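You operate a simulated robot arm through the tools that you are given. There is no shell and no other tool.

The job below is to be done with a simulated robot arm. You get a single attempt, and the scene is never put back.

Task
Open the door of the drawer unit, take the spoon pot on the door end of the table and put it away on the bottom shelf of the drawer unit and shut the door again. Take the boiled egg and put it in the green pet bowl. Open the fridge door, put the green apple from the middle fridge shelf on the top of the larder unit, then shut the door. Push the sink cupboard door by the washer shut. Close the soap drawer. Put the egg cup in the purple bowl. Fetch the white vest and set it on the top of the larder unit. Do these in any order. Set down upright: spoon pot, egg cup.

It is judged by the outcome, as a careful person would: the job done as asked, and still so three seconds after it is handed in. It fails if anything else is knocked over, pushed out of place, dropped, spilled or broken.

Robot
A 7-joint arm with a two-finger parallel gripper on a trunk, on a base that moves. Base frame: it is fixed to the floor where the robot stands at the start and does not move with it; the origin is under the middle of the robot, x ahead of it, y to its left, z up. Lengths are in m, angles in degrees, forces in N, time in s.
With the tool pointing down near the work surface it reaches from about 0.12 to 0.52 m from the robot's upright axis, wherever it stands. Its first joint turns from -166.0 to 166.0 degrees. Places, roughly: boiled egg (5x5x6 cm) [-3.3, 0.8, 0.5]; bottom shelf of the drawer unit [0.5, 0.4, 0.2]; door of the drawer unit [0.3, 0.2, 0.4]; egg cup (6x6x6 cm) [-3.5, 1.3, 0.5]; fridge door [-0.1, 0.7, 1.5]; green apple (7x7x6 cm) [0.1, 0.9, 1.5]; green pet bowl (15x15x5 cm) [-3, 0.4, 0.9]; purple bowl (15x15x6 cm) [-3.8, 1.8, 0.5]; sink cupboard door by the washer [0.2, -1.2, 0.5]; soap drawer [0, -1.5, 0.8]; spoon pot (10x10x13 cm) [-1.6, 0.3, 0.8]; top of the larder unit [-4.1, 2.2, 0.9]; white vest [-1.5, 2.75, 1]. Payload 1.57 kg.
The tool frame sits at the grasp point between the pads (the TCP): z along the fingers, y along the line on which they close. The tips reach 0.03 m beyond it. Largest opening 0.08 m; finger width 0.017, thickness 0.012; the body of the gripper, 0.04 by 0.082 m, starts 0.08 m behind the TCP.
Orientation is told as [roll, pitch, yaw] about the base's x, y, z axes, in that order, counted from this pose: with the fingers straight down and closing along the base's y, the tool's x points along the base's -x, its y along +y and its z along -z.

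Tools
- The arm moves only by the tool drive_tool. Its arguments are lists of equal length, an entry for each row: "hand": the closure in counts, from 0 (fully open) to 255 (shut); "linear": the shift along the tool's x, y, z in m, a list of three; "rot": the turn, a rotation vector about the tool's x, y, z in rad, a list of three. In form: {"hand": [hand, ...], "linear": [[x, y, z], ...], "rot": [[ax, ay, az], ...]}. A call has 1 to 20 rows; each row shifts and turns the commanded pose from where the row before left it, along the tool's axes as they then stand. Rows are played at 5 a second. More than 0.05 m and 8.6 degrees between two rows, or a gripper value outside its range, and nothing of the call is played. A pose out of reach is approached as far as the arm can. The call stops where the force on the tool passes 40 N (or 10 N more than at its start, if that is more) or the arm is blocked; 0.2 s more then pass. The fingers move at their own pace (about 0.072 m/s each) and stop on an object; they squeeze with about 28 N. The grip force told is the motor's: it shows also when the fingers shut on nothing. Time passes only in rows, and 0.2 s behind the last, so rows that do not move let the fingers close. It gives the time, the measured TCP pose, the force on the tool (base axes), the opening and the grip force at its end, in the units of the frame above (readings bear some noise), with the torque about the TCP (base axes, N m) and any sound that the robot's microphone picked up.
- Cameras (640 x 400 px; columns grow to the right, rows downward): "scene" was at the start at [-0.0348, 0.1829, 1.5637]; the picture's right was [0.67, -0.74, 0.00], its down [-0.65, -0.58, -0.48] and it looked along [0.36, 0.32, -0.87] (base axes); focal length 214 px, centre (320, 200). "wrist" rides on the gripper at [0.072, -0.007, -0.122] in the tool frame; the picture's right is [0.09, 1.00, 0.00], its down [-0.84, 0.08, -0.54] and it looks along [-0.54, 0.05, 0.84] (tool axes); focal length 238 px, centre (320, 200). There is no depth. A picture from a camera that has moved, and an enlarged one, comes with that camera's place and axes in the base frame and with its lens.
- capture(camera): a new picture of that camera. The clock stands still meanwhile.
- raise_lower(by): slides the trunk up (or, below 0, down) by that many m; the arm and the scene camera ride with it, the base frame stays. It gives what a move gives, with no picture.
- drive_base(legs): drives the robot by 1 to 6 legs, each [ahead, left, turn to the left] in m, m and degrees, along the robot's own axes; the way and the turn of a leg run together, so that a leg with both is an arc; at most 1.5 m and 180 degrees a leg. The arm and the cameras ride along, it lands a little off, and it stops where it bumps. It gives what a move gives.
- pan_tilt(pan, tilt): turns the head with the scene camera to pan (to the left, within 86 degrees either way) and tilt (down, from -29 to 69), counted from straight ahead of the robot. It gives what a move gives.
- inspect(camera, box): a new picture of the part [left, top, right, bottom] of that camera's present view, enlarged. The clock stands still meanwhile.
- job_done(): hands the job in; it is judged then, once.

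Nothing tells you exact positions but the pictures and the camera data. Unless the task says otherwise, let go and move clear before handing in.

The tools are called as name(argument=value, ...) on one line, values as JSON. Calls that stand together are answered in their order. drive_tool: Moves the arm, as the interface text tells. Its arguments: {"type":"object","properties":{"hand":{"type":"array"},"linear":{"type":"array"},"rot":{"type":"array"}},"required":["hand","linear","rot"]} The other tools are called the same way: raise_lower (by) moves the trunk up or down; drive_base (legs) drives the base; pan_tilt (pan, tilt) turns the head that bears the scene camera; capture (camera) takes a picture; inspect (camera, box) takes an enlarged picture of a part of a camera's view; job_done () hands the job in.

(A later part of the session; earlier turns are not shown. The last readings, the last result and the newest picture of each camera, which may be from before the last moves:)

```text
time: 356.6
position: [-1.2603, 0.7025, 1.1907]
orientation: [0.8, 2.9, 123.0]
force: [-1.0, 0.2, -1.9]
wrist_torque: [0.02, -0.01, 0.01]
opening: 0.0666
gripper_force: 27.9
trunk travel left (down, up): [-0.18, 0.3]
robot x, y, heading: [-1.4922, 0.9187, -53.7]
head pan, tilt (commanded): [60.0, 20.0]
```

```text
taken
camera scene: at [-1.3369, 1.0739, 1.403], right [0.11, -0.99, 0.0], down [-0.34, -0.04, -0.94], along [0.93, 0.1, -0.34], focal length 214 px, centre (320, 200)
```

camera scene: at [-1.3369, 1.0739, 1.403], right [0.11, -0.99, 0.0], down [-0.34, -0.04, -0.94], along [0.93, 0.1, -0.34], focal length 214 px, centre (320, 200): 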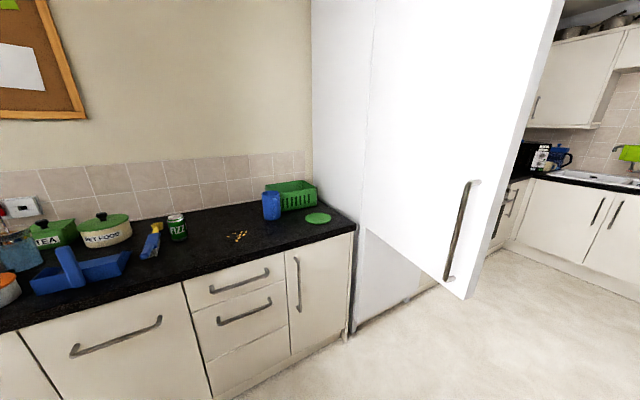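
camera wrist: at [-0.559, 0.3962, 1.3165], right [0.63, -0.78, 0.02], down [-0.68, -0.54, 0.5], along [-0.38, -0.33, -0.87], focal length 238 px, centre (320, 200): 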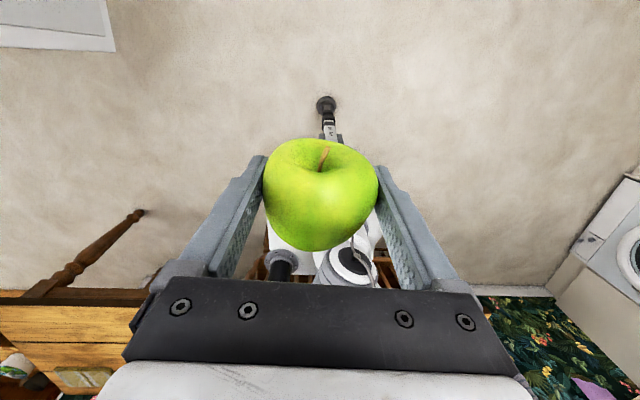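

I'm clear of the door. Turning around to face the far end of the room.

drive_base(legs=[[0, 0, 180]])

raise_lower(by=0.2)

pan_tilt(pan=30, tilt=20)

drive_tool(hand=[255, 255, 255], linear=[[0, 0, 0], [0, 0, 0], [0, 0, 0]], rot=[[0, 0, 0], [0, 0, 0], [0, 0, 0]])

capture(camera="scene")

pan_tilt(pan=-25, tilt=20)

drive_tool(hand=[255, 255, 255], linear=[[0, 0, 0], [0, 0, 0], [0, 0, 0]], rot=[[0, 0, 0], [0, 0, 0], [0, 0, 0]])

capture(camera="scene")

```text
time: 367.1
position: [-1.7274, 1.1271, 1.1908]
orientation: [1.0, 3.0, -55.7]
force: [0.0, 0.1, -2.2]
wrist_torque: [0.02, 0.01, -0.04]
opening: 0.0668
gripper_force: 28.1
trunk travel left (down, up): [-0.18, 0.3]
robot x, y, heading: [-1.4916, 0.9184, 127.3]
head pan, tilt (commanded): [60.0, 20.0]
```

```text
time: 369.3
position: [-1.7271, 1.1263, 1.3909]
orientation: [0.8, 2.8, -55.7]
force: [-0.2, -0.4, -2.4]
wrist_torque: [0.02, 0.0, -0.01]
opening: 0.0667
gripper_force: 28.1
trunk travel left (down, up): [-0.38, 0.1]
robot x, y, heading: [-1.4918, 0.9157, 127.6]
head pan, tilt (commanded): [60.0, 20.0]
```

```text
time: 370.2
position: [-1.7268, 1.1269, 1.3907]
orientation: [0.9, 2.9, -55.7]
force: [0.5, -0.3, -1.3]
wrist_torque: [-0.02, -0.01, 0.0]
opening: 0.0666
gripper_force: 28.5
trunk travel left (down, up): [-0.38, 0.1]
robot x, y, heading: [-1.4875, 0.9206, 127.5]
head pan, tilt (commanded): [30.0, 20.0]
```

```text
time: 371.0
position: [-1.7264, 1.1262, 1.391]
orientation: [0.9, 2.9, -55.7]
force: [-0.3, -0.3, -0.7]
wrist_torque: [-0.03, -0.01, 0.01]
opening: 0.0667
gripper_force: 28.1
trunk travel left (down, up): [-0.38, 0.1]
robot x, y, heading: [-1.4884, 0.9146, 127.5]
head pan, tilt (commanded): [30.0, 20.0]
```

```text
taken
camera scene: at [-1.6432, 0.803, 1.603], right [0.38, 0.92, 0.0], down [0.32, -0.13, -0.94], along [-0.87, 0.36, -0.34], focal length 214 px, centre (320, 200)
```

scene: 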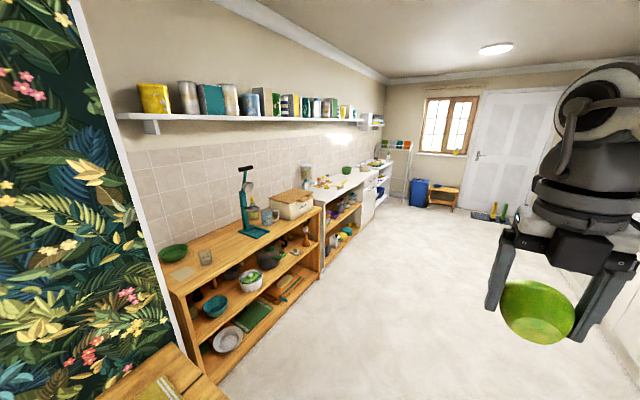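

```text
time: 372.2
position: [-1.7284, 1.126, 1.3901]
orientation: [0.9, 2.9, -55.7]
force: [-0.7, -0.8, -1.2]
wrist_torque: [-0.02, -0.02, 0.0]
opening: 0.0665
gripper_force: 28.3
trunk travel left (down, up): [-0.38, 0.1]
robot x, y, heading: [-1.4884, 0.9205, 127.5]
head pan, tilt (commanded): [-25.0, 20.0]
```

```text
time: 373.1
position: [-1.7277, 1.1266, 1.3907]
orientation: [0.9, 3.0, -55.7]
force: [0.8, -0.2, -1.4]
wrist_torque: [0.0, 0.01, 0.02]
opening: 0.0668
gripper_force: 27.8
trunk travel left (down, up): [-0.38, 0.1]
robot x, y, heading: [-1.4871, 0.9165, 127.6]
head pan, tilt (commanded): [-25.0, 20.0]
```

```text
taken
camera scene: at [-1.5774, 0.8585, 1.603], right [0.98, 0.22, 0.0], down [0.07, -0.33, -0.94], along [-0.21, 0.92, -0.34], focal length 214 px, centre (320, 200)
```

scene: 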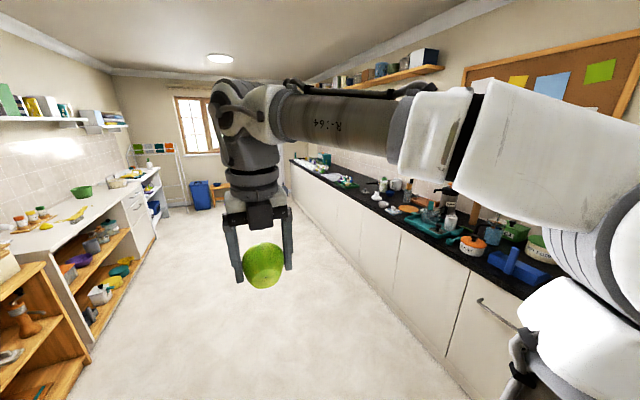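

The far left side has shelf units, with the larder unit at the end near the window. I'll drive down the room and look at the units on my left.

drive_base(legs=[[1.2, 0.0, 0], [1.1, 0.1, 0]])

pan_tilt(pan=70, tilt=30)

drive_tool(hand=[255, 255, 255, 255], linear=[[0, 0, 0], [0, 0, 0], [0, 0, 0], [0, 0, 0]], rot=[[0, 0, 0], [0, 0, 0], [0, 0, 0], [0, 0, 0]])

capture(camera="scene")

pan_tilt(pan=-70, tilt=30)

drive_tool(hand=[255, 255, 255, 255, 255], linear=[[0, 0, 0], [0, 0, 0], [0, 0, 0], [0, 0, 0], [0, 0, 0]], rot=[[0, 0, 0], [0, 0, 0], [0, 0, 0], [0, 0, 0], [0, 0, 0]])

capture(camera="scene")

```text
time: 388.2
position: [-3.1953, 2.907, 1.3913]
orientation: [0.9, 2.9, -57.6]
force: [0.3, 0.8, -1.5]
wrist_torque: [-0.01, 0.01, 0.04]
opening: 0.0668
gripper_force: 27.9
trunk travel left (down, up): [-0.38, 0.1]
robot x, y, heading: [-2.9691, 2.6872, 125.6]
head pan, tilt (commanded): [-25.0, 20.0]
```

```text
time: 389.9
position: [-3.1955, 2.9076, 1.3915]
orientation: [0.9, 2.8, -57.6]
force: [-0.3, -0.7, -2.6]
wrist_torque: [0.01, 0.04, 0.02]
opening: 0.0669
gripper_force: 27.8
trunk travel left (down, up): [-0.38, 0.1]
robot x, y, heading: [-2.9679, 2.6906, 125.9]
head pan, tilt (commanded): [70.0, 30.0]
```

```text
time: 390.9
position: [-3.1963, 2.9069, 1.3901]
orientation: [0.9, 2.9, -57.6]
force: [0.4, -0.3, -2.2]
wrist_torque: [0.03, -0.02, 0.02]
opening: 0.0665
gripper_force: 27.7
trunk travel left (down, up): [-0.38, 0.1]
robot x, y, heading: [-2.9679, 2.6929, 125.3]
head pan, tilt (commanded): [70.0, 30.0]
```

```text
taken
camera scene: at [-3.1238, 2.5172, 1.5869], right [-0.27, 0.96, 0.0], down [0.48, 0.14, -0.87], along [-0.83, -0.23, -0.5], focal length 214 px, centre (320, 200)
```

scene: 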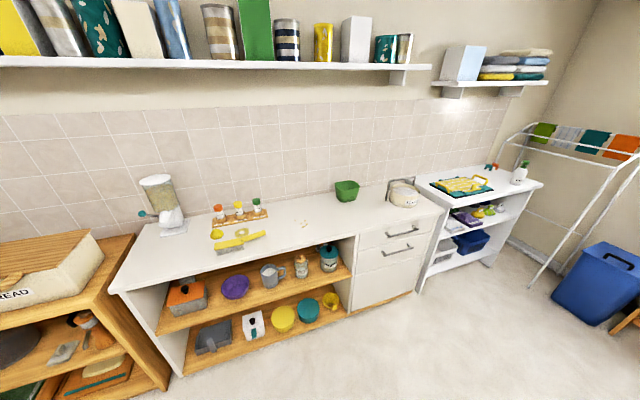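

```text
time: 393.2
position: [-3.1954, 2.9055, 1.3907]
orientation: [0.8, 2.8, -57.6]
force: [0.5, -0.4, -1.3]
wrist_torque: [-0.02, -0.02, 0.0]
opening: 0.0668
gripper_force: 27.9
trunk travel left (down, up): [-0.38, 0.1]
robot x, y, heading: [-2.9675, 2.6889, 125.6]
head pan, tilt (commanded): [-70.0, 30.0]
```

```text
time: 394.4
position: [-3.1953, 2.9076, 1.3908]
orientation: [1.0, 2.9, -57.6]
force: [-0.7, 0.2, -1.5]
wrist_torque: [0.01, -0.01, -0.03]
opening: 0.0667
gripper_force: 28.0
trunk travel left (down, up): [-0.38, 0.1]
robot x, y, heading: [-2.9662, 2.691, 125.8]
head pan, tilt (commanded): [-70.0, 30.0]
```

```text
taken
camera scene: at [-2.9858, 2.6165, 1.5869], right [0.83, -0.56, 0.0], down [-0.28, -0.41, -0.87], along [0.49, 0.72, -0.5], focal length 214 px, centre (320, 200)
```

scene: 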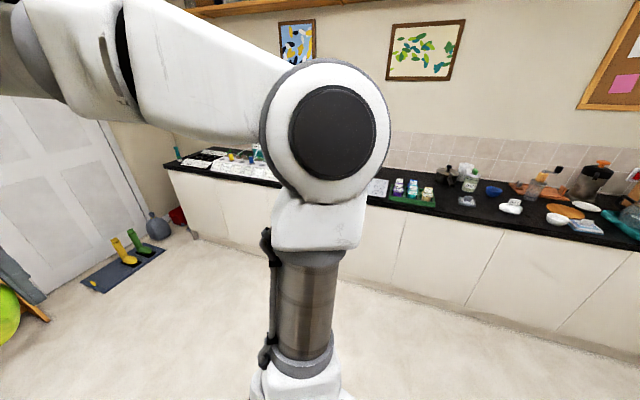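

The white-topped unit along the left wall (s≈3.3–5.0, front edge d≈-1.75, top z≈0.88) is the larder unit; its middle top area is free. I'll move in front of it, face it, and prepare to place the apple upright.

drive_base(legs=[[0.2, 0.39, 0], [0, 0, 91]])

raise_lower(by=-0.3)

pan_tilt(pan=5, tilt=35)

drive_tool(hand=[255, 255, 255, 255], linear=[[0, 0, 0], [0, 0, 0], [0, 0, 0], [0, 0, 0]], rot=[[0, 0, -0.058], [0, 0, 0], [0, 0, 0], [0, 0, 0]])

capture(camera="scene")

```text
time: 402.9
position: [-3.6112, 2.3971, 1.3904]
orientation: [0.9, 2.8, 32.6]
force: [1.0, 0.7, -1.7]
wrist_torque: [0.02, 0.02, -0.02]
opening: 0.0668
gripper_force: 27.8
trunk travel left (down, up): [-0.38, 0.1]
robot x, y, heading: [-3.3927, 2.6256, -144.1]
head pan, tilt (commanded): [-70.0, 30.0]
```

```text
time: 405.9
position: [-3.6109, 2.3975, 1.0913]
orientation: [0.9, 3.0, 32.6]
force: [-0.1, 0.4, -0.9]
wrist_torque: [0.02, 0.05, -0.01]
opening: 0.0667
gripper_force: 27.6
trunk travel left (down, up): [-0.08, 0.4]
robot x, y, heading: [-3.3944, 2.6284, -144.1]
head pan, tilt (commanded): [-70.0, 30.0]
```

```text
time: 407.4
position: [-3.6104, 2.3955, 1.091]
orientation: [0.9, 3.0, 32.7]
force: [-0.8, -0.4, -0.7]
wrist_torque: [-0.02, 0.01, 0.03]
opening: 0.067
gripper_force: 28.8
trunk travel left (down, up): [-0.08, 0.4]
robot x, y, heading: [-3.3939, 2.6285, -144.2]
head pan, tilt (commanded): [5.0, 35.0]
```

```text
time: 408.4
position: [-3.6112, 2.3964, 1.0898]
orientation: [1.0, 2.8, 35.9]
force: [-0.3, 0.8, -1.4]
wrist_torque: [-0.01, 0.01, -0.01]
opening: 0.0668
gripper_force: 28.4
trunk travel left (down, up): [-0.08, 0.4]
robot x, y, heading: [-3.3988, 2.6284, -144.1]
head pan, tilt (commanded): [5.0, 35.0]
```

```text
taken
camera scene: at [-3.3182, 2.5021, 1.2792], right [-0.66, 0.76, 0.0], down [0.43, 0.38, -0.82], along [-0.62, -0.54, -0.57], focal length 214 px, centre (320, 200)
```

scene: 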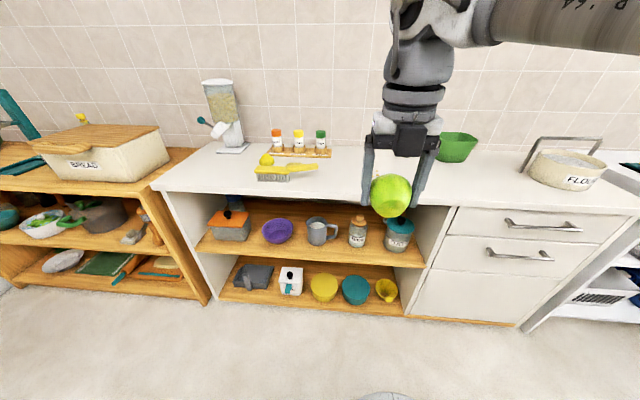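

I'm facing the larder unit. The top's middle area behind the apple is free. I'll extend and tilt the tool so the apple is upright again.

drive_tool(hand=[255, 255, 255, 255, 255, 255, 255, 255, 255, 255, 255], linear=[[0.04, 0, 0.002], [0.0393, 0, 0.0075], [0.0379, 0, 0.0129], [0.0357, 0, 0.0181], [0.0328, 0, 0.0229], [0.022, 0, 0.0204], [0.0189, 0, 0.0233], [0.0155, 0, 0.0257], [0.0117, 0, 0.0276], [0.0078, 0, 0.029], [0, 0, 0]], rot=[[0, 0.14, 0], [0, 0.14, 0], [0, 0.14, 0], [0, 0.14, 0], [0, 0.14, 0], [0, 0.14, 0], [0, 0.14, 0], [0, 0.14, 0], [0, 0.14, 0], [0, 0.07, 0], [0, 0, 0]])

capture(camera="wrist")

capture(camera="scene")

```text
time: 410.8
position: [-3.8872, 2.205, 1.0905]
orientation: [5.6, 75.3, 40.0]
force: [0.4, 0.0, -1.0]
wrist_torque: [0.04, -0.01, 0.0]
opening: 0.0666
gripper_force: 28.0
out of reach, approached as far as the arm can: row 9
trunk travel left (down, up): [-0.08, 0.4]
robot x, y, heading: [-3.3969, 2.629, -144.3]
head pan, tilt (commanded): [5.0, 35.0]
```

```text
taken
camera wrist: at [-3.8011, 2.2522, 1.1909], right [-0.58, 0.8, 0.11], down [0.55, 0.5, -0.67], along [-0.59, -0.33, -0.73], focal length 238 px, centre (320, 200)
```

wrist: 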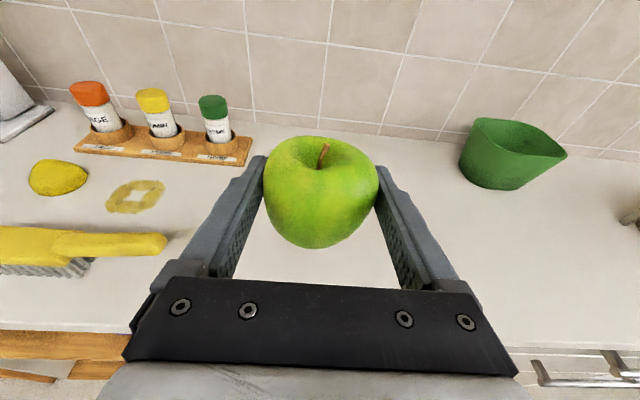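

```text
taken
camera scene: at [-3.3182, 2.502, 1.2791], right [-0.66, 0.76, 0.0], down [0.43, 0.38, -0.82], along [-0.62, -0.54, -0.57], focal length 214 px, centre (320, 200)
```

scene: 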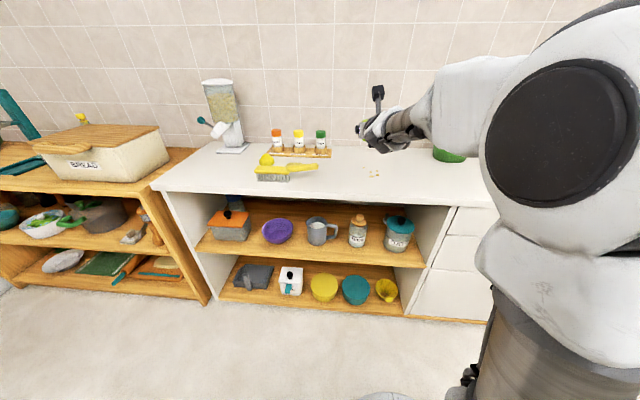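

The spot ahead between the spice rack and green tub is clear. I'll move forward 9 cm and lower toward the top.

drive_tool(hand=[255, 255, 255, 255, 255, 255, 255, 255, 255], linear=[[0.0076, 0, 0.029], [0.0076, 0, 0.029], [0.0076, 0, 0.029], [-0.0193, 0, 0.0051], [-0.0193, 0, 0.0051], [-0.0193, 0, 0.0051], [-0.0193, 0, 0.0051], [-0.0193, 0, 0.0051], [-0.0193, 0, 0.0051]], rot=[[0, 0, 0], [0, 0, 0], [0, 0.06, 0], [0, 0, 0], [0, 0, 0], [0, 0, 0], [0, 0, 0], [0, 0, 0], [0, 0, 0]])

capture(camera="wrist")

capture(camera="scene")

```text
time: 412.8
position: [-3.9688, 2.1515, 0.9704]
orientation: [7.4, 78.7, 41.9]
force: [1.2, 0.3, -2.2]
wrist_torque: [0.05, -0.01, 0.0]
opening: 0.0667
gripper_force: 28.2
trunk travel left (down, up): [-0.08, 0.4]
robot x, y, heading: [-3.3947, 2.6293, -144.2]
head pan, tilt (commanded): [5.0, 35.0]
```

```text
taken
camera wrist: at [-3.8779, 2.2034, 1.0648], right [-0.58, 0.81, 0.12], down [0.52, 0.47, -0.71], along [-0.63, -0.35, -0.69], focal length 238 px, centre (320, 200)
```

wrist: 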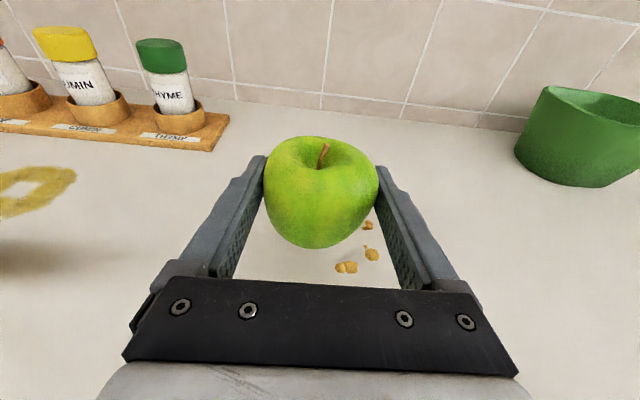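

```text
taken
camera scene: at [-3.3181, 2.5021, 1.2792], right [-0.66, 0.76, 0.0], down [0.43, 0.38, -0.82], along [-0.62, -0.54, -0.57], focal length 214 px, centre (320, 200)
```

scene: 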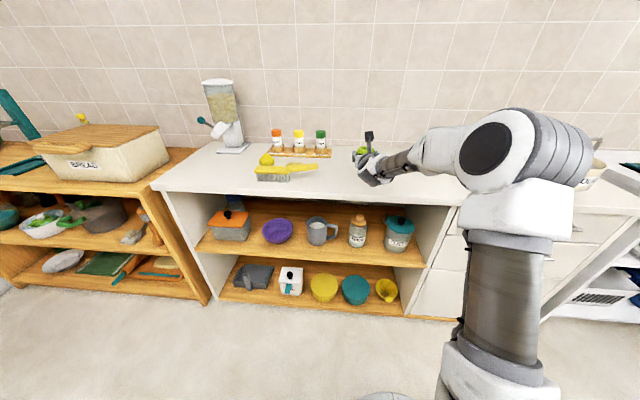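

There are a few crumbs under the apple, so I'll shift 4.5 cm left to a clean patch and lower gently until it touches.

drive_tool(hand=[255, 255, 255, 255, 255], linear=[[0, -0.022, 0], [0, -0.022, 0], [-0.0147, 0, 0.0029], [-0.0147, 0, 0.0029], [-0.0098, 0, 0.002]], rot=[[0, 0, 0], [0, 0, 0], [0, 0, 0], [0, 0, 0], [0, 0, 0]])

drive_tool(hand=[255, 255, 255, 255], linear=[[-0.003, 0, 0.0006], [-0.003, 0, 0.0006], [-0.003, 0, 0.0006], [0, 0, 0]], rot=[[0, 0, 0], [0, 0, 0], [0, 0, 0], [0, 0, 0]])

capture(camera="wrist")

inspect(camera="scene", box=[300, 110, 420, 210])

```text
time: 414.0
position: [-3.9454, 2.1164, 0.9307]
orientation: [7.4, 78.7, 41.8]
force: [0.1, -0.3, -1.9]
wrist_torque: [0.02, -0.03, 0.01]
opening: 0.0668
gripper_force: 27.6
trunk travel left (down, up): [-0.08, 0.4]
robot x, y, heading: [-3.395, 2.6287, -144.0]
head pan, tilt (commanded): [5.0, 35.0]
```

```text
time: 415.0
position: [-3.9452, 2.1164, 0.9207]
orientation: [7.3, 78.6, 41.8]
force: [-0.6, -0.3, -2.2]
wrist_torque: [0.05, 0.0, -0.01]
opening: 0.0669
gripper_force: 28.0
trunk travel left (down, up): [-0.08, 0.4]
robot x, y, heading: [-3.3974, 2.6249, -144.1]
head pan, tilt (commanded): [5.0, 35.0]
```

```text
taken
camera wrist: at [-3.8536, 2.1676, 1.0147], right [-0.58, 0.81, 0.12], down [0.52, 0.47, -0.71], along [-0.63, -0.35, -0.69], focal length 238 px, centre (320, 200)
```

wrist: 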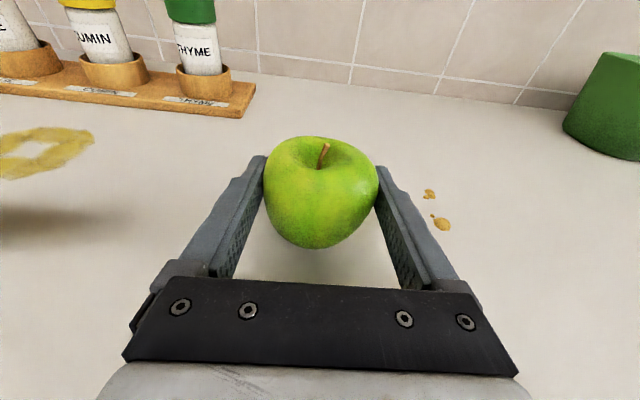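

```text
4.00 times, centred on (360, 160) of scene
camera zoom: at [-3.3182, 2.502, 1.2792], right [-0.66, 0.76, 0.0], down [0.43, 0.38, -0.82], along [-0.62, -0.54, -0.57], focal length 858 px, centre (160, 360)
```

zoom: 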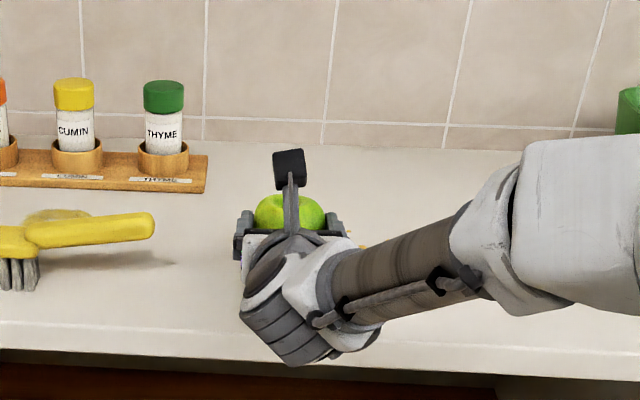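

Continuing to lower in small steps.

drive_tool(hand=[255, 255, 255, 255, 255], linear=[[-0.002, 0, 0.0004], [-0.002, 0, 0.0004], [-0.002, 0, 0.0004], [-0.002, 0, 0.0004], [0, 0, 0]], rot=[[0, 0, 0], [0, 0, 0], [0, 0, 0], [0, 0, 0], [0, 0, 0]])

```text
time: 416.2
position: [-3.944, 2.1165, 0.9147]
orientation: [7.4, 78.8, 41.9]
force: [1.2, -2.1, 9.9]
wrist_torque: [-0.28, -0.19, 0.01]
opening: 0.0667
gripper_force: 28.4
trunk travel left (down, up): [-0.08, 0.4]
robot x, y, heading: [-3.3942, 2.6298, -144.1]
head pan, tilt (commanded): [5.0, 35.0]
```

Contact made. Opening the gripper and backing straight out.

drive_tool(hand=[30, 0, 0, 0], linear=[[0.001, 0, 0], [0, 0, 0], [0, 0, 0], [0, 0, 0]], rot=[[0, 0, 0], [0, 0, 0], [0, 0, 0], [0, 0, 0]])

capture(camera="wrist")

drive_tool(hand=[0, 0, 0, 0, 0], linear=[[-0.002, 0, -0.0098], [-0.004, 0, -0.0196], [-0.006, 0, -0.0294], [-0.006, 0, -0.0294], [0.03, 0, -0.0294]], rot=[[0, 0, 0], [0, 0, 0], [0, 0, 0], [0, 0, 0], [0, 0, 0]])

capture(camera="wrist")

```text
time: 417.2
position: [-3.9454, 2.1166, 0.9147]
orientation: [7.4, 78.7, 41.8]
force: [0.5, 0.1, 0.0]
wrist_torque: [0.01, 0.0, 0.0]
opening: 0.0799
gripper_force: 0.0
trunk travel left (down, up): [-0.08, 0.4]
robot x, y, heading: [-3.3952, 2.6293, -144.1]
head pan, tilt (commanded): [5.0, 35.0]
```

```text
taken
camera wrist: at [-3.8536, 2.1682, 1.0077], right [-0.58, 0.81, 0.12], down [0.52, 0.47, -0.71], along [-0.63, -0.35, -0.69], focal length 238 px, centre (320, 200)
```

wrist: 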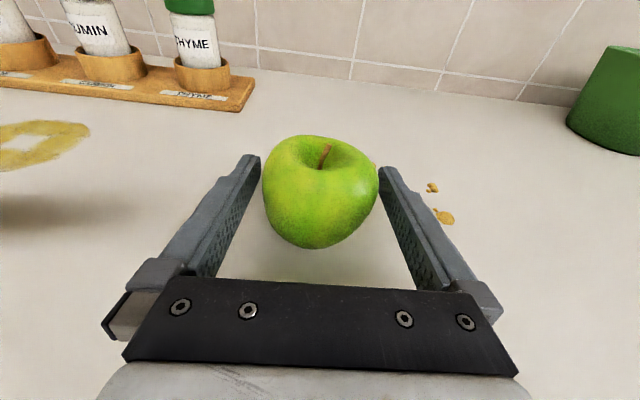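

```text
time: 418.4
position: [-3.8493, 2.181, 0.9481]
orientation: [7.2, 78.6, 41.7]
force: [0.3, -0.4, 0.6]
wrist_torque: [-0.01, 0.0, -0.02]
opening: 0.08
gripper_force: 0.0
trunk travel left (down, up): [-0.08, 0.4]
robot x, y, heading: [-3.3921, 2.6319, -144.2]
head pan, tilt (commanded): [5.0, 35.0]
```

```text
taken
camera wrist: at [-3.758, 2.2319, 1.0422], right [-0.58, 0.81, 0.12], down [0.52, 0.47, -0.71], along [-0.63, -0.35, -0.69], focal length 238 px, centre (320, 200)
```

wrist: 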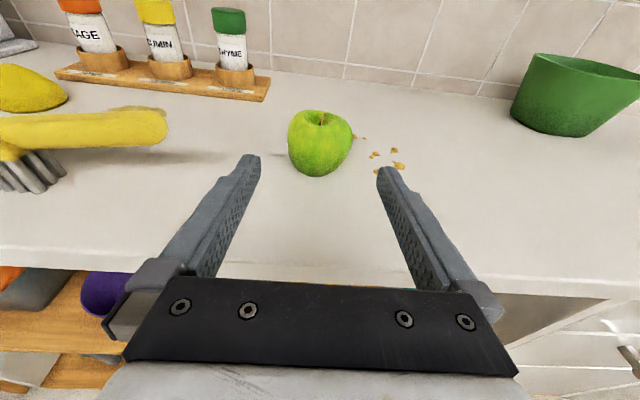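

The apple stands on the larder top. Next I'll retract the arm and move left along the units to find the egg cup and the boiled egg.

drive_tool(hand=[0, 0, 0, 0, 0, 0, 0, 0, 0, 0], linear=[[-0.0059, 0, -0.0294], [-0.01, 0, -0.0283], [-0.0138, 0, -0.0266], [-0.0174, 0, -0.0244], [-0.0207, 0, -0.0218], [-0.0274, 0, -0.0218], [-0.0302, 0, -0.0178], [-0.0323, 0, -0.0134], [-0.0339, 0, -0.0087], [-0.0348, 0, -0.0039]], rot=[[0, -0.14, 0], [0, -0.14, 0], [0, -0.14, 0], [0, -0.14, 0], [0, -0.14, 0], [0, -0.14, 0], [0, -0.14, 0], [0, -0.14, 0], [0, -0.14, 0], [0, -0.11, 0]])

drive_base(legs=[[0.05, 0.9, 0]])

pan_tilt(pan=12, tilt=35)

drive_tool(hand=[0, 0, 0], linear=[[0, 0, 0], [0, 0, 0], [0, 0, 0]], rot=[[0, 0, 0], [0, 0, 0], [0, 0, 0]])

capture(camera="scene")

```text
time: 420.6
position: [-3.5835, 2.3666, 0.9458]
orientation: [1.5, 0.1, 34.5]
force: [0.2, -0.5, -0.9]
wrist_torque: [0.02, -0.01, -0.01]
opening: 0.0798
gripper_force: 0.1
trunk travel left (down, up): [-0.08, 0.4]
robot x, y, heading: [-3.3935, 2.626, -144.1]
head pan, tilt (commanded): [5.0, 35.0]
```

```text
time: 427.7
position: [-3.0916, 1.6062, 0.9463]
orientation: [1.3, 0.3, 35.0]
force: [-0.2, -0.7, -0.1]
wrist_torque: [-0.04, -0.06, -0.01]
opening: 0.08
gripper_force: 0.0
trunk travel left (down, up): [-0.08, 0.4]
robot x, y, heading: [-2.9002, 1.8702, -143.6]
head pan, tilt (commanded): [5.0, 35.0]
```

```text
time: 428.4
position: [-3.0915, 1.6058, 0.946]
orientation: [1.4, 0.3, 35.1]
force: [0.1, 0.0, -0.4]
wrist_torque: [-0.02, 0.03, 0.01]
opening: 0.0802
gripper_force: 0.1
trunk travel left (down, up): [-0.08, 0.4]
robot x, y, heading: [-2.9034, 1.8685, -143.6]
head pan, tilt (commanded): [12.0, 35.0]
```

```text
time: 429.2
position: [-3.0915, 1.606, 0.9459]
orientation: [1.4, 0.3, 35.0]
force: [0.7, -0.6, -0.1]
wrist_torque: [-0.01, 0.0, 0.0]
opening: 0.08
gripper_force: 0.0
trunk travel left (down, up): [-0.08, 0.4]
robot x, y, heading: [-2.903, 1.8682, -143.6]
head pan, tilt (commanded): [12.0, 35.0]
```

```text
taken
camera scene: at [-2.8188, 1.7359, 1.2792], right [-0.75, 0.67, 0.0], down [0.38, 0.43, -0.82], along [-0.55, -0.61, -0.57], focal length 214 px, centre (320, 200)
```

scene: 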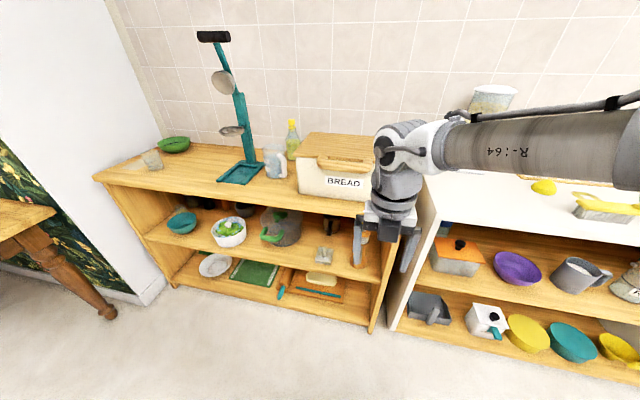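

I see the green pet bowl on the wooden unit's top left. The arm hides part of the shelf, so I'll swing it aside and zoom in on the shelf items.

drive_base(legs=[[0, 0.35, 0]])

pan_tilt(pan=-10, tilt=38)

drive_tool(hand=[0, 0, 0], linear=[[0, 0, 0], [0, 0, 0], [0, 0, 0]], rot=[[0, 0, 0], [0, 0, 0], [0, 0, 0]])

capture(camera="scene")

inspect(camera="scene", box=[90, 120, 330, 320])

capture(camera="wrist")

```text
time: 432.4
position: [-2.8875, 1.3278, 0.9454]
orientation: [1.4, 0.3, 35.2]
force: [-0.1, -0.2, -0.2]
wrist_torque: [-0.03, 0.0, 0.02]
opening: 0.08
gripper_force: 0.1
trunk travel left (down, up): [-0.08, 0.4]
robot x, y, heading: [-2.6993, 1.5927, -143.5]
head pan, tilt (commanded): [12.0, 35.0]
```

```text
time: 433.2
position: [-2.8864, 1.3272, 0.9463]
orientation: [1.5, 0.3, 35.2]
force: [-0.3, -0.8, 0.4]
wrist_torque: [-0.03, 0.03, 0.0]
opening: 0.0799
gripper_force: 0.1
trunk travel left (down, up): [-0.08, 0.4]
robot x, y, heading: [-2.7037, 1.5886, -143.5]
head pan, tilt (commanded): [-10.0, 38.0]
```

```text
time: 434.0
position: [-2.8858, 1.3281, 0.9465]
orientation: [1.4, 0.3, 35.2]
force: [0.6, -0.3, 0.1]
wrist_torque: [-0.01, -0.01, 0.03]
opening: 0.0797
gripper_force: 0.0
trunk travel left (down, up): [-0.08, 0.4]
robot x, y, heading: [-2.698, 1.592, -143.7]
head pan, tilt (commanded): [-10.0, 38.0]
```

```text
taken
camera scene: at [-2.6325, 1.4858, 1.2746], right [-0.45, 0.9, 0.0], down [0.55, 0.27, -0.79], along [-0.71, -0.35, -0.62], focal length 214 px, centre (320, 200)
```

scene: 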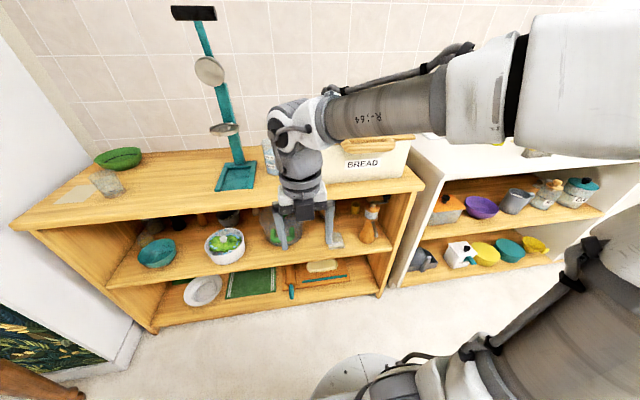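

```text
2.00 times, centred on (210, 220) of scene
camera zoom: at [-2.6325, 1.4858, 1.2746], right [-0.45, 0.9, 0.0], down [0.55, 0.27, -0.79], along [-0.71, -0.35, -0.62], focal length 429 px, centre (540, 160)
```

zoom: 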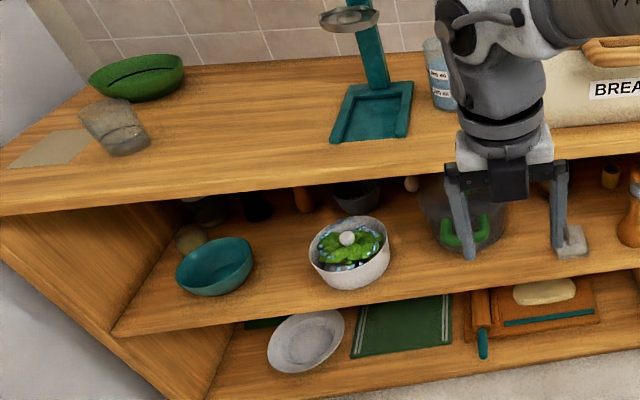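

```text
taken
camera wrist: at [-2.9392, 1.2769, 1.0681], right [-0.65, 0.76, 0.03], down [0.65, 0.54, 0.54], along [0.4, 0.37, -0.84], focal length 238 px, centre (320, 200)
```

wrist: 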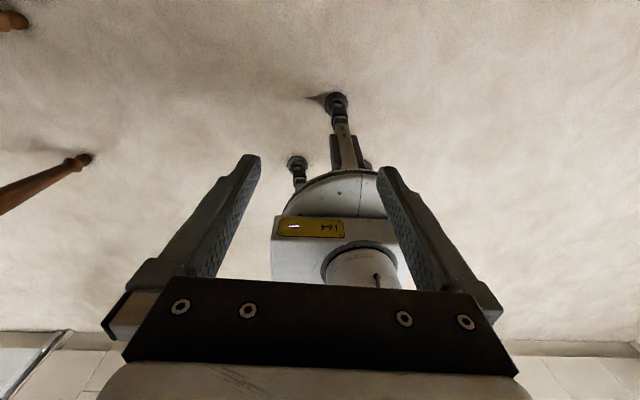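

I spotted the egg: a small beige oval at the back of the middle shelf, near (-3.27, 0.78, 0.5). I'll back up a bit, shift left, lower the trunk and point the wrist camera into the shelf for a good look.

drive_base(legs=[[-0.18, 0.28, 0.6]])

raise_lower(by=-0.08)

drive_tool(hand=[0, 0, 0, 0, 0, 0, 0, 0, 0, 0, 0], linear=[[0.03, 0, 0.03], [0.028, 0, 0.034], [0.024, 0, 0.037], [0.02, 0, 0.036], [0.015, 0, 0.034], [0.01, 0, 0.034], [0.01, 0, 0.03], [0.008, 0, 0.03], [0.006, 0, 0.028], [0, 0, 0], [0, 0, 0]], rot=[[0, 0.13, 0], [0, 0.13, 0], [0, 0.13, 0], [0, 0.13, 0], [0, 0.13, 0], [0, 0.13, 0], [0, 0.13, 0], [0, 0.13, 0], [0, 0.13, 0], [0, 0.05, 0], [0, 0, 0]])

capture(camera="wrist")

capture(camera="scene")

```text
time: 436.7
position: [-2.572, 1.2038, 0.9456]
orientation: [1.4, 0.4, 35.6]
force: [-0.8, 0.9, -0.1]
wrist_torque: [0.05, 0.01, 0.0]
opening: 0.0801
gripper_force: 0.1
trunk travel left (down, up): [-0.08, 0.4]
robot x, y, heading: [-2.3885, 1.4661, -143.0]
head pan, tilt (commanded): [-10.0, 38.0]
```

```text
time: 437.9
position: [-2.5702, 1.2026, 0.8658]
orientation: [1.4, 0.3, 35.7]
force: [-0.8, -0.5, -0.1]
wrist_torque: [0.0, 0.01, -0.03]
opening: 0.0797
gripper_force: 0.1
trunk travel left (down, up): [0.0, 0.48]
robot x, y, heading: [-2.3892, 1.4685, -142.6]
head pan, tilt (commanded): [-10.0, 38.0]
```

```text
time: 440.3
position: [-2.792, 1.0491, 0.6742]
orientation: [4.0, 70.2, 39.5]
force: [0.2, -0.5, 0.1]
wrist_torque: [-0.01, 0.01, -0.02]
opening: 0.0798
gripper_force: 0.1
trunk travel left (down, up): [0.0, 0.48]
robot x, y, heading: [-2.3832, 1.4672, -143.1]
head pan, tilt (commanded): [-10.0, 38.0]
```

```text
taken
camera wrist: at [-2.7137, 1.0928, 0.7827], right [-0.61, 0.79, 0.11], down [0.59, 0.54, -0.6], along [-0.53, -0.3, -0.79], focal length 238 px, centre (320, 200)
```

wrist: 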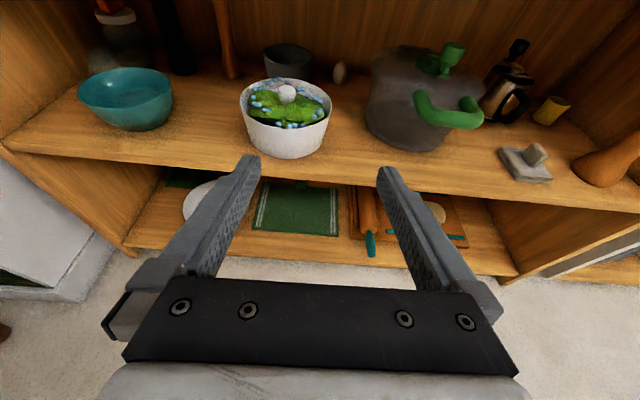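

```text
taken
camera scene: at [-2.3191, 1.3648, 1.1947], right [-0.45, 0.89, 0.0], down [0.55, 0.28, -0.79], along [-0.7, -0.36, -0.62], focal length 214 px, centre (320, 200)
```

scene: 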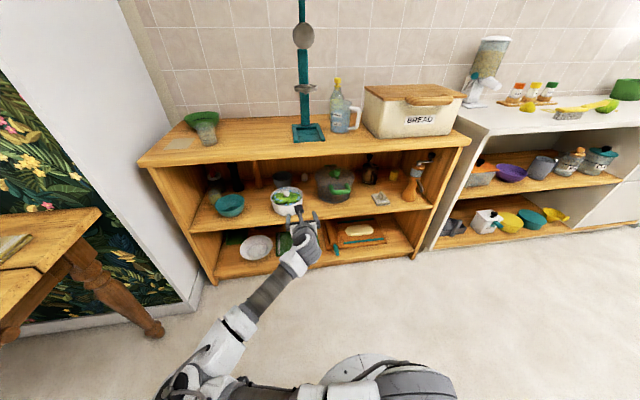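

The wrist view is excellent. The egg is at about (-3.268, 0.769), between the salad bowl and the lidded pot. The yellow egg cup is at the back right, about (-3.55, 1.26). I'll align with the gap, narrow the gripper a little, and approach the egg at a 60° tilt above bowl height.

drive_base(legs=[[0, -0.072, 0]])

drive_tool(hand=[45, 45, 45, 45, 45], linear=[[0, 0, 0], [0, 0, 0], [-0.0303, 0, 0.0175], [-0.0303, 0, 0.0175], [0, 0, 0]], rot=[[0.035, -0.0875, 0], [0, -0.0875, 0], [0, 0, 0], [0, 0, 0], [0, 0, 0]])

capture(camera="wrist")

```text
time: 441.5
position: [-2.8362, 1.1067, 0.674]
orientation: [4.3, 70.0, 39.8]
force: [0.4, 0.3, -0.5]
wrist_torque: [0.01, 0.02, 0.0]
opening: 0.0796
gripper_force: 0.1
trunk travel left (down, up): [0.0, 0.48]
robot x, y, heading: [-2.433, 1.5261, -142.9]
head pan, tilt (commanded): [-10.0, 38.0]
```

```text
time: 442.7
position: [-2.8367, 1.1085, 0.6015]
orientation: [1.2, 60.0, 38.9]
force: [-0.2, 0.3, -0.3]
wrist_torque: [0.03, 0.04, -0.03]
opening: 0.066
gripper_force: 0.1
trunk travel left (down, up): [0.0, 0.48]
robot x, y, heading: [-2.4288, 1.524, -142.7]
head pan, tilt (commanded): [-10.0, 38.0]
```

```text
taken
camera wrist: at [-2.7769, 1.1433, 0.7257], right [-0.65, 0.76, 0.09], down [0.65, 0.61, -0.45], along [-0.4, -0.23, -0.89], focal length 238 px, centre (320, 200)
```

wrist: 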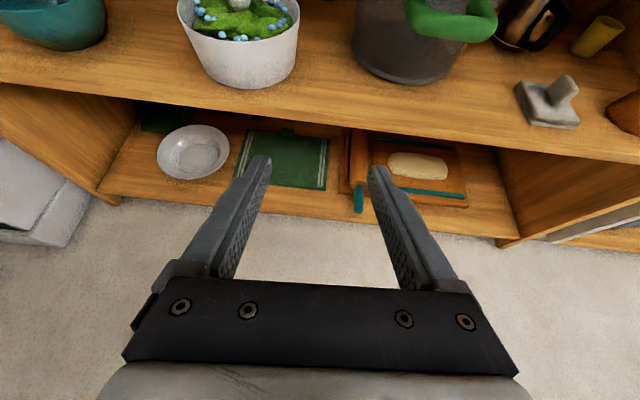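

The corridor is tight on the pot side, so I'll yaw the tool 8° and narrow the opening slightly. Then I'll bring the base forward with the fingers above the bowl's rim.

drive_tool(hand=[51, 51, 51], linear=[[0.0087, 0, -0.005], [0, 0, 0], [0, 0, 0]], rot=[[-0.0605, 0, 0.035], [-0.0605, 0, 0.035], [0, 0, 0]])

drive_base(legs=[[0.25, 0, 0]])

capture(camera="wrist")

capture(camera="scene")

```text
time: 443.5
position: [-2.8356, 1.109, 0.6131]
orientation: [1.3, 60.2, 30.8]
force: [0.0, -0.7, 0.1]
wrist_torque: [0.02, -0.02, -0.01]
opening: 0.0641
gripper_force: 0.1
trunk travel left (down, up): [0.0, 0.48]
robot x, y, heading: [-2.4336, 1.5257, -142.7]
head pan, tilt (commanded): [-10.0, 38.0]
```

```text
time: 445.7
position: [-3.0305, 0.9586, 0.6118]
orientation: [1.3, 60.2, 30.7]
force: [0.5, -1.0, 0.1]
wrist_torque: [0.01, -0.02, -0.02]
opening: 0.0639
gripper_force: 0.0
trunk travel left (down, up): [0.0, 0.48]
robot x, y, heading: [-2.6279, 1.3823, -142.6]
head pan, tilt (commanded): [-10.0, 38.0]
```

```text
taken
camera wrist: at [-2.9667, 0.9864, 0.7358], right [-0.53, 0.84, 0.09], down [0.73, 0.51, -0.46], along [-0.43, -0.18, -0.89], focal length 238 px, centre (320, 200)
```

wrist: 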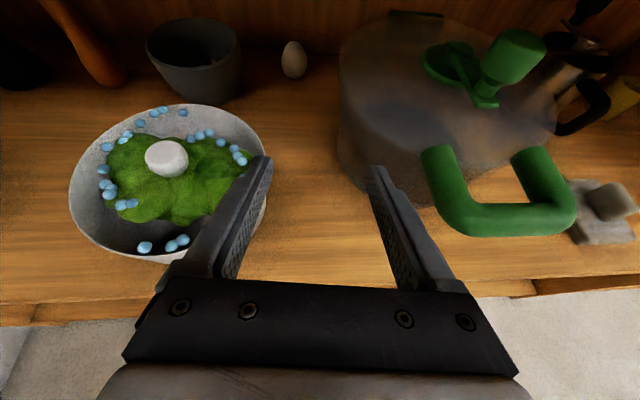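

```text
taken
camera scene: at [-2.558, 1.2751, 1.1946], right [-0.46, 0.89, 0.0], down [0.55, 0.28, -0.79], along [-0.7, -0.36, -0.62], focal length 214 px, centre (320, 200)
```

scene: 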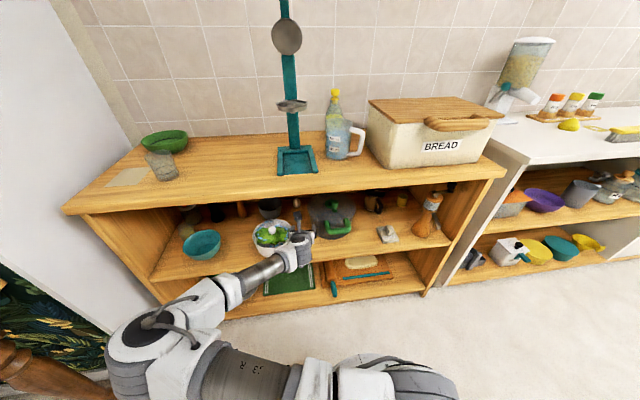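

The egg stands at (-3.267, 0.772) with the shelf at z≈0.467. I'll rise slightly, edge left, and advance over the gap between bowl and pot.

drive_tool(hand=[51, 51, 51, 51, 51], linear=[[0.0173, -0.008, -0.01], [0, -0.01, 0], [0.015, -0.006, 0.026], [0.015, -0.006, 0.026], [0.015, -0.006, 0.026]], rot=[[0, 0, 0], [0, 0, 0], [0, 0, 0], [0, 0, 0], [0, 0, 0]])

capture(camera="wrist")

```text
time: 446.9
position: [-3.0905, 0.8841, 0.6324]
orientation: [1.1, 60.2, 30.8]
force: [0.2, -0.4, -0.3]
wrist_torque: [0.0, 0.01, 0.0]
opening: 0.0639
gripper_force: 0.0
trunk travel left (down, up): [0.0, 0.48]
robot x, y, heading: [-2.6272, 1.3769, -143.0]
head pan, tilt (commanded): [-10.0, 38.0]
```

```text
taken
camera wrist: at [-3.0258, 0.91, 0.7544], right [-0.53, 0.84, 0.09], down [0.73, 0.51, -0.46], along [-0.43, -0.18, -0.89], focal length 238 px, centre (320, 200)
```

wrist: 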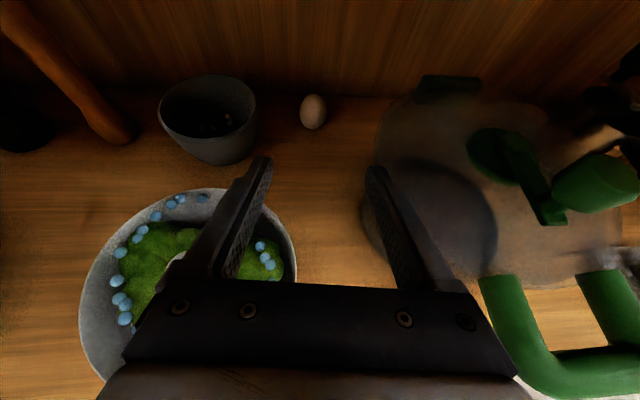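

The egg is centred ahead. I'll edge the base forward 4.5 cm and continue with the arm.

drive_base(legs=[[0.045, 0, 0]])

drive_tool(hand=[51, 51], linear=[[0.0135, -0.003, 0.0234], [0.0135, -0.003, 0.0234]], rot=[[0, 0, 0], [0, 0, 0]])

capture(camera="wrist")

capture(camera="scene")

```text
time: 447.9
position: [-3.1256, 0.8565, 0.6322]
orientation: [1.3, 60.2, 30.8]
force: [0.6, -0.4, 0.1]
wrist_torque: [-0.02, 0.0, -0.03]
opening: 0.0639
gripper_force: 0.1
trunk travel left (down, up): [0.0, 0.48]
robot x, y, heading: [-2.6623, 1.3506, -142.9]
head pan, tilt (commanded): [-10.0, 38.0]
```

```text
time: 448.5
position: [-3.1563, 0.8279, 0.621]
orientation: [1.9, 59.4, 31.5]
force: [0.6, -1.2, 0.2]
wrist_torque: [0.01, 0.04, -0.03]
opening: 0.0642
gripper_force: 0.1
trunk travel left (down, up): [0.0, 0.48]
robot x, y, heading: [-2.6591, 1.3535, -142.6]
head pan, tilt (commanded): [-10.0, 38.0]
```

```text
taken
camera wrist: at [-3.0947, 0.8536, 0.7454], right [-0.54, 0.84, 0.1], down [0.73, 0.52, -0.44], along [-0.42, -0.17, -0.89], focal length 238 px, centre (320, 200)
```

wrist: 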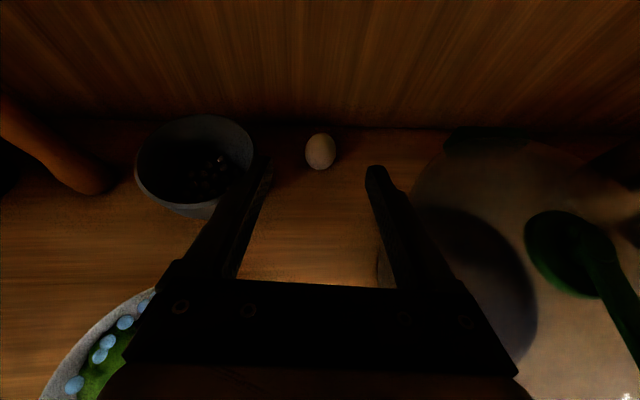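

```text
taken
camera scene: at [-2.5878, 1.251, 1.1929], right [-0.46, 0.89, 0.0], down [0.54, 0.28, -0.79], along [-0.7, -0.36, -0.61], focal length 214 px, centre (320, 200)
```

scene: 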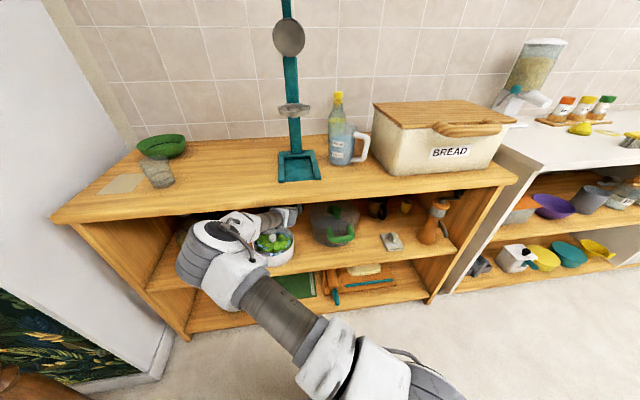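

The arm's elbow has swung close to the unit's front. I'll zoom in to check for contact before going on.

inspect(camera="scene", box=[130, 170, 350, 310])

```text
2.86 times, centred on (240, 240) of scene
camera zoom: at [-2.5878, 1.251, 1.1929], right [-0.46, 0.89, 0.0], down [0.54, 0.28, -0.79], along [-0.7, -0.36, -0.61], focal length 613 px, centre (549, 86)
```

zoom: 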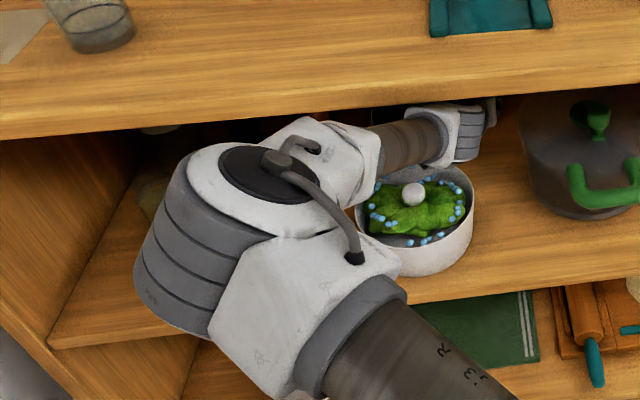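

The elbow is out to the side and the forearm runs close under the unit's top edge. I'll back out and come in again with the arm more extended, so the forearm stays flatter.

drive_tool(hand=[51, 51, 51], linear=[[-0.0135, 0.003, -0.0234], [-0.0135, 0.003, -0.0234], [-0.0135, 0.003, -0.0234]], rot=[[0, 0, 0], [0, 0, 0], [0, 0, 0]])

drive_base(legs=[[-0.42, 0, 0]])

capture(camera="scene")

```text
time: 449.3
position: [-3.102, 0.8725, 0.6324]
orientation: [1.2, 60.3, 30.7]
force: [-0.8, 0.0, 0.1]
wrist_torque: [-0.01, 0.01, 0.01]
opening: 0.064
gripper_force: 0.0
trunk travel left (down, up): [0.0, 0.48]
robot x, y, heading: [-2.6651, 1.349, -142.8]
head pan, tilt (commanded): [-10.0, 38.0]
```

```text
time: 452.6
position: [-2.765, 1.1284, 0.6315]
orientation: [1.3, 60.2, 30.7]
force: [1.3, -0.6, 0.4]
wrist_torque: [0.03, 0.02, 0.01]
opening: 0.0638
gripper_force: 0.0
trunk travel left (down, up): [0.0, 0.48]
robot x, y, heading: [-2.3229, 1.6072, -142.9]
head pan, tilt (commanded): [-10.0, 38.0]
```

```text
taken
camera scene: at [-2.2562, 1.5033, 1.1946], right [-0.45, 0.89, 0.0], down [0.55, 0.28, -0.79], along [-0.7, -0.36, -0.62], focal length 214 px, centre (320, 200)
```

scene: 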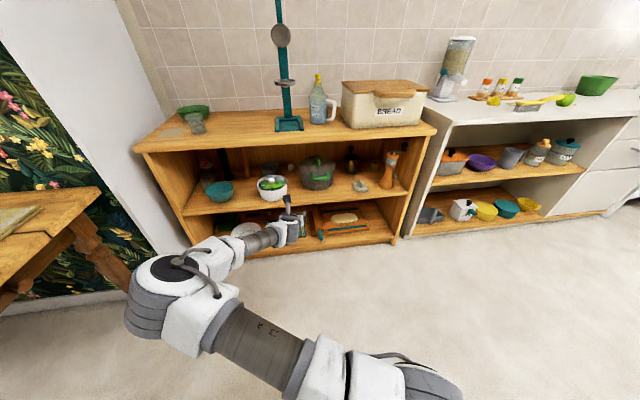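

Nothing was disturbed. I'll extend the arm further in front of the unit to see whether the forearm straightens out.

drive_tool(hand=[51, 51, 51, 51, 51, 51], linear=[[0.0165, 0, 0.0286], [0.0165, 0, 0.0286], [0.0165, 0, 0.0286], [0.0165, 0, 0.0286], [0.0165, 0, 0.0286], [0.0165, 0, 0.0286]], rot=[[0, 0, 0], [0, 0, 0], [0, 0, 0], [0, 0, 0], [0, 0, 0], [0, 0, 0]])

capture(camera="scene")

capture(camera="wrist")

```text
time: 454.0
position: [-2.9379, 1.0301, 0.6357]
orientation: [1.3, 60.4, 30.8]
force: [0.5, -0.1, 0.1]
wrist_torque: [-0.02, -0.02, 0.0]
opening: 0.0638
gripper_force: 0.2
trunk travel left (down, up): [0.0, 0.48]
robot x, y, heading: [-2.3233, 1.6057, -142.9]
head pan, tilt (commanded): [-10.0, 38.0]
```

```text
taken
camera scene: at [-2.2561, 1.5033, 1.1946], right [-0.45, 0.89, 0.0], down [0.55, 0.28, -0.79], along [-0.7, -0.36, -0.62], focal length 214 px, centre (320, 200)
```

scene: 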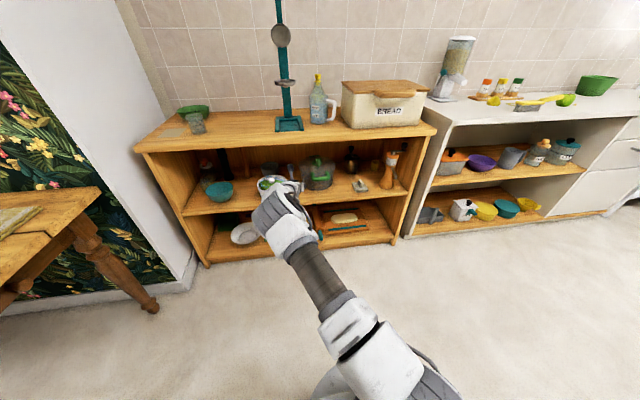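

```text
taken
camera wrist: at [-2.8736, 1.0552, 0.7582], right [-0.53, 0.84, 0.09], down [0.73, 0.51, -0.46], along [-0.43, -0.18, -0.88], focal length 238 px, centre (320, 200)
```

wrist: 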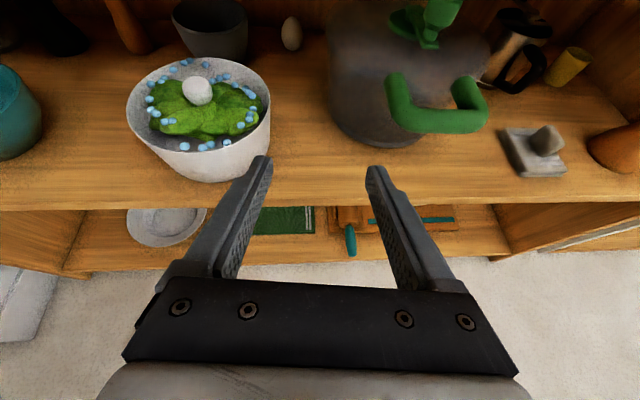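

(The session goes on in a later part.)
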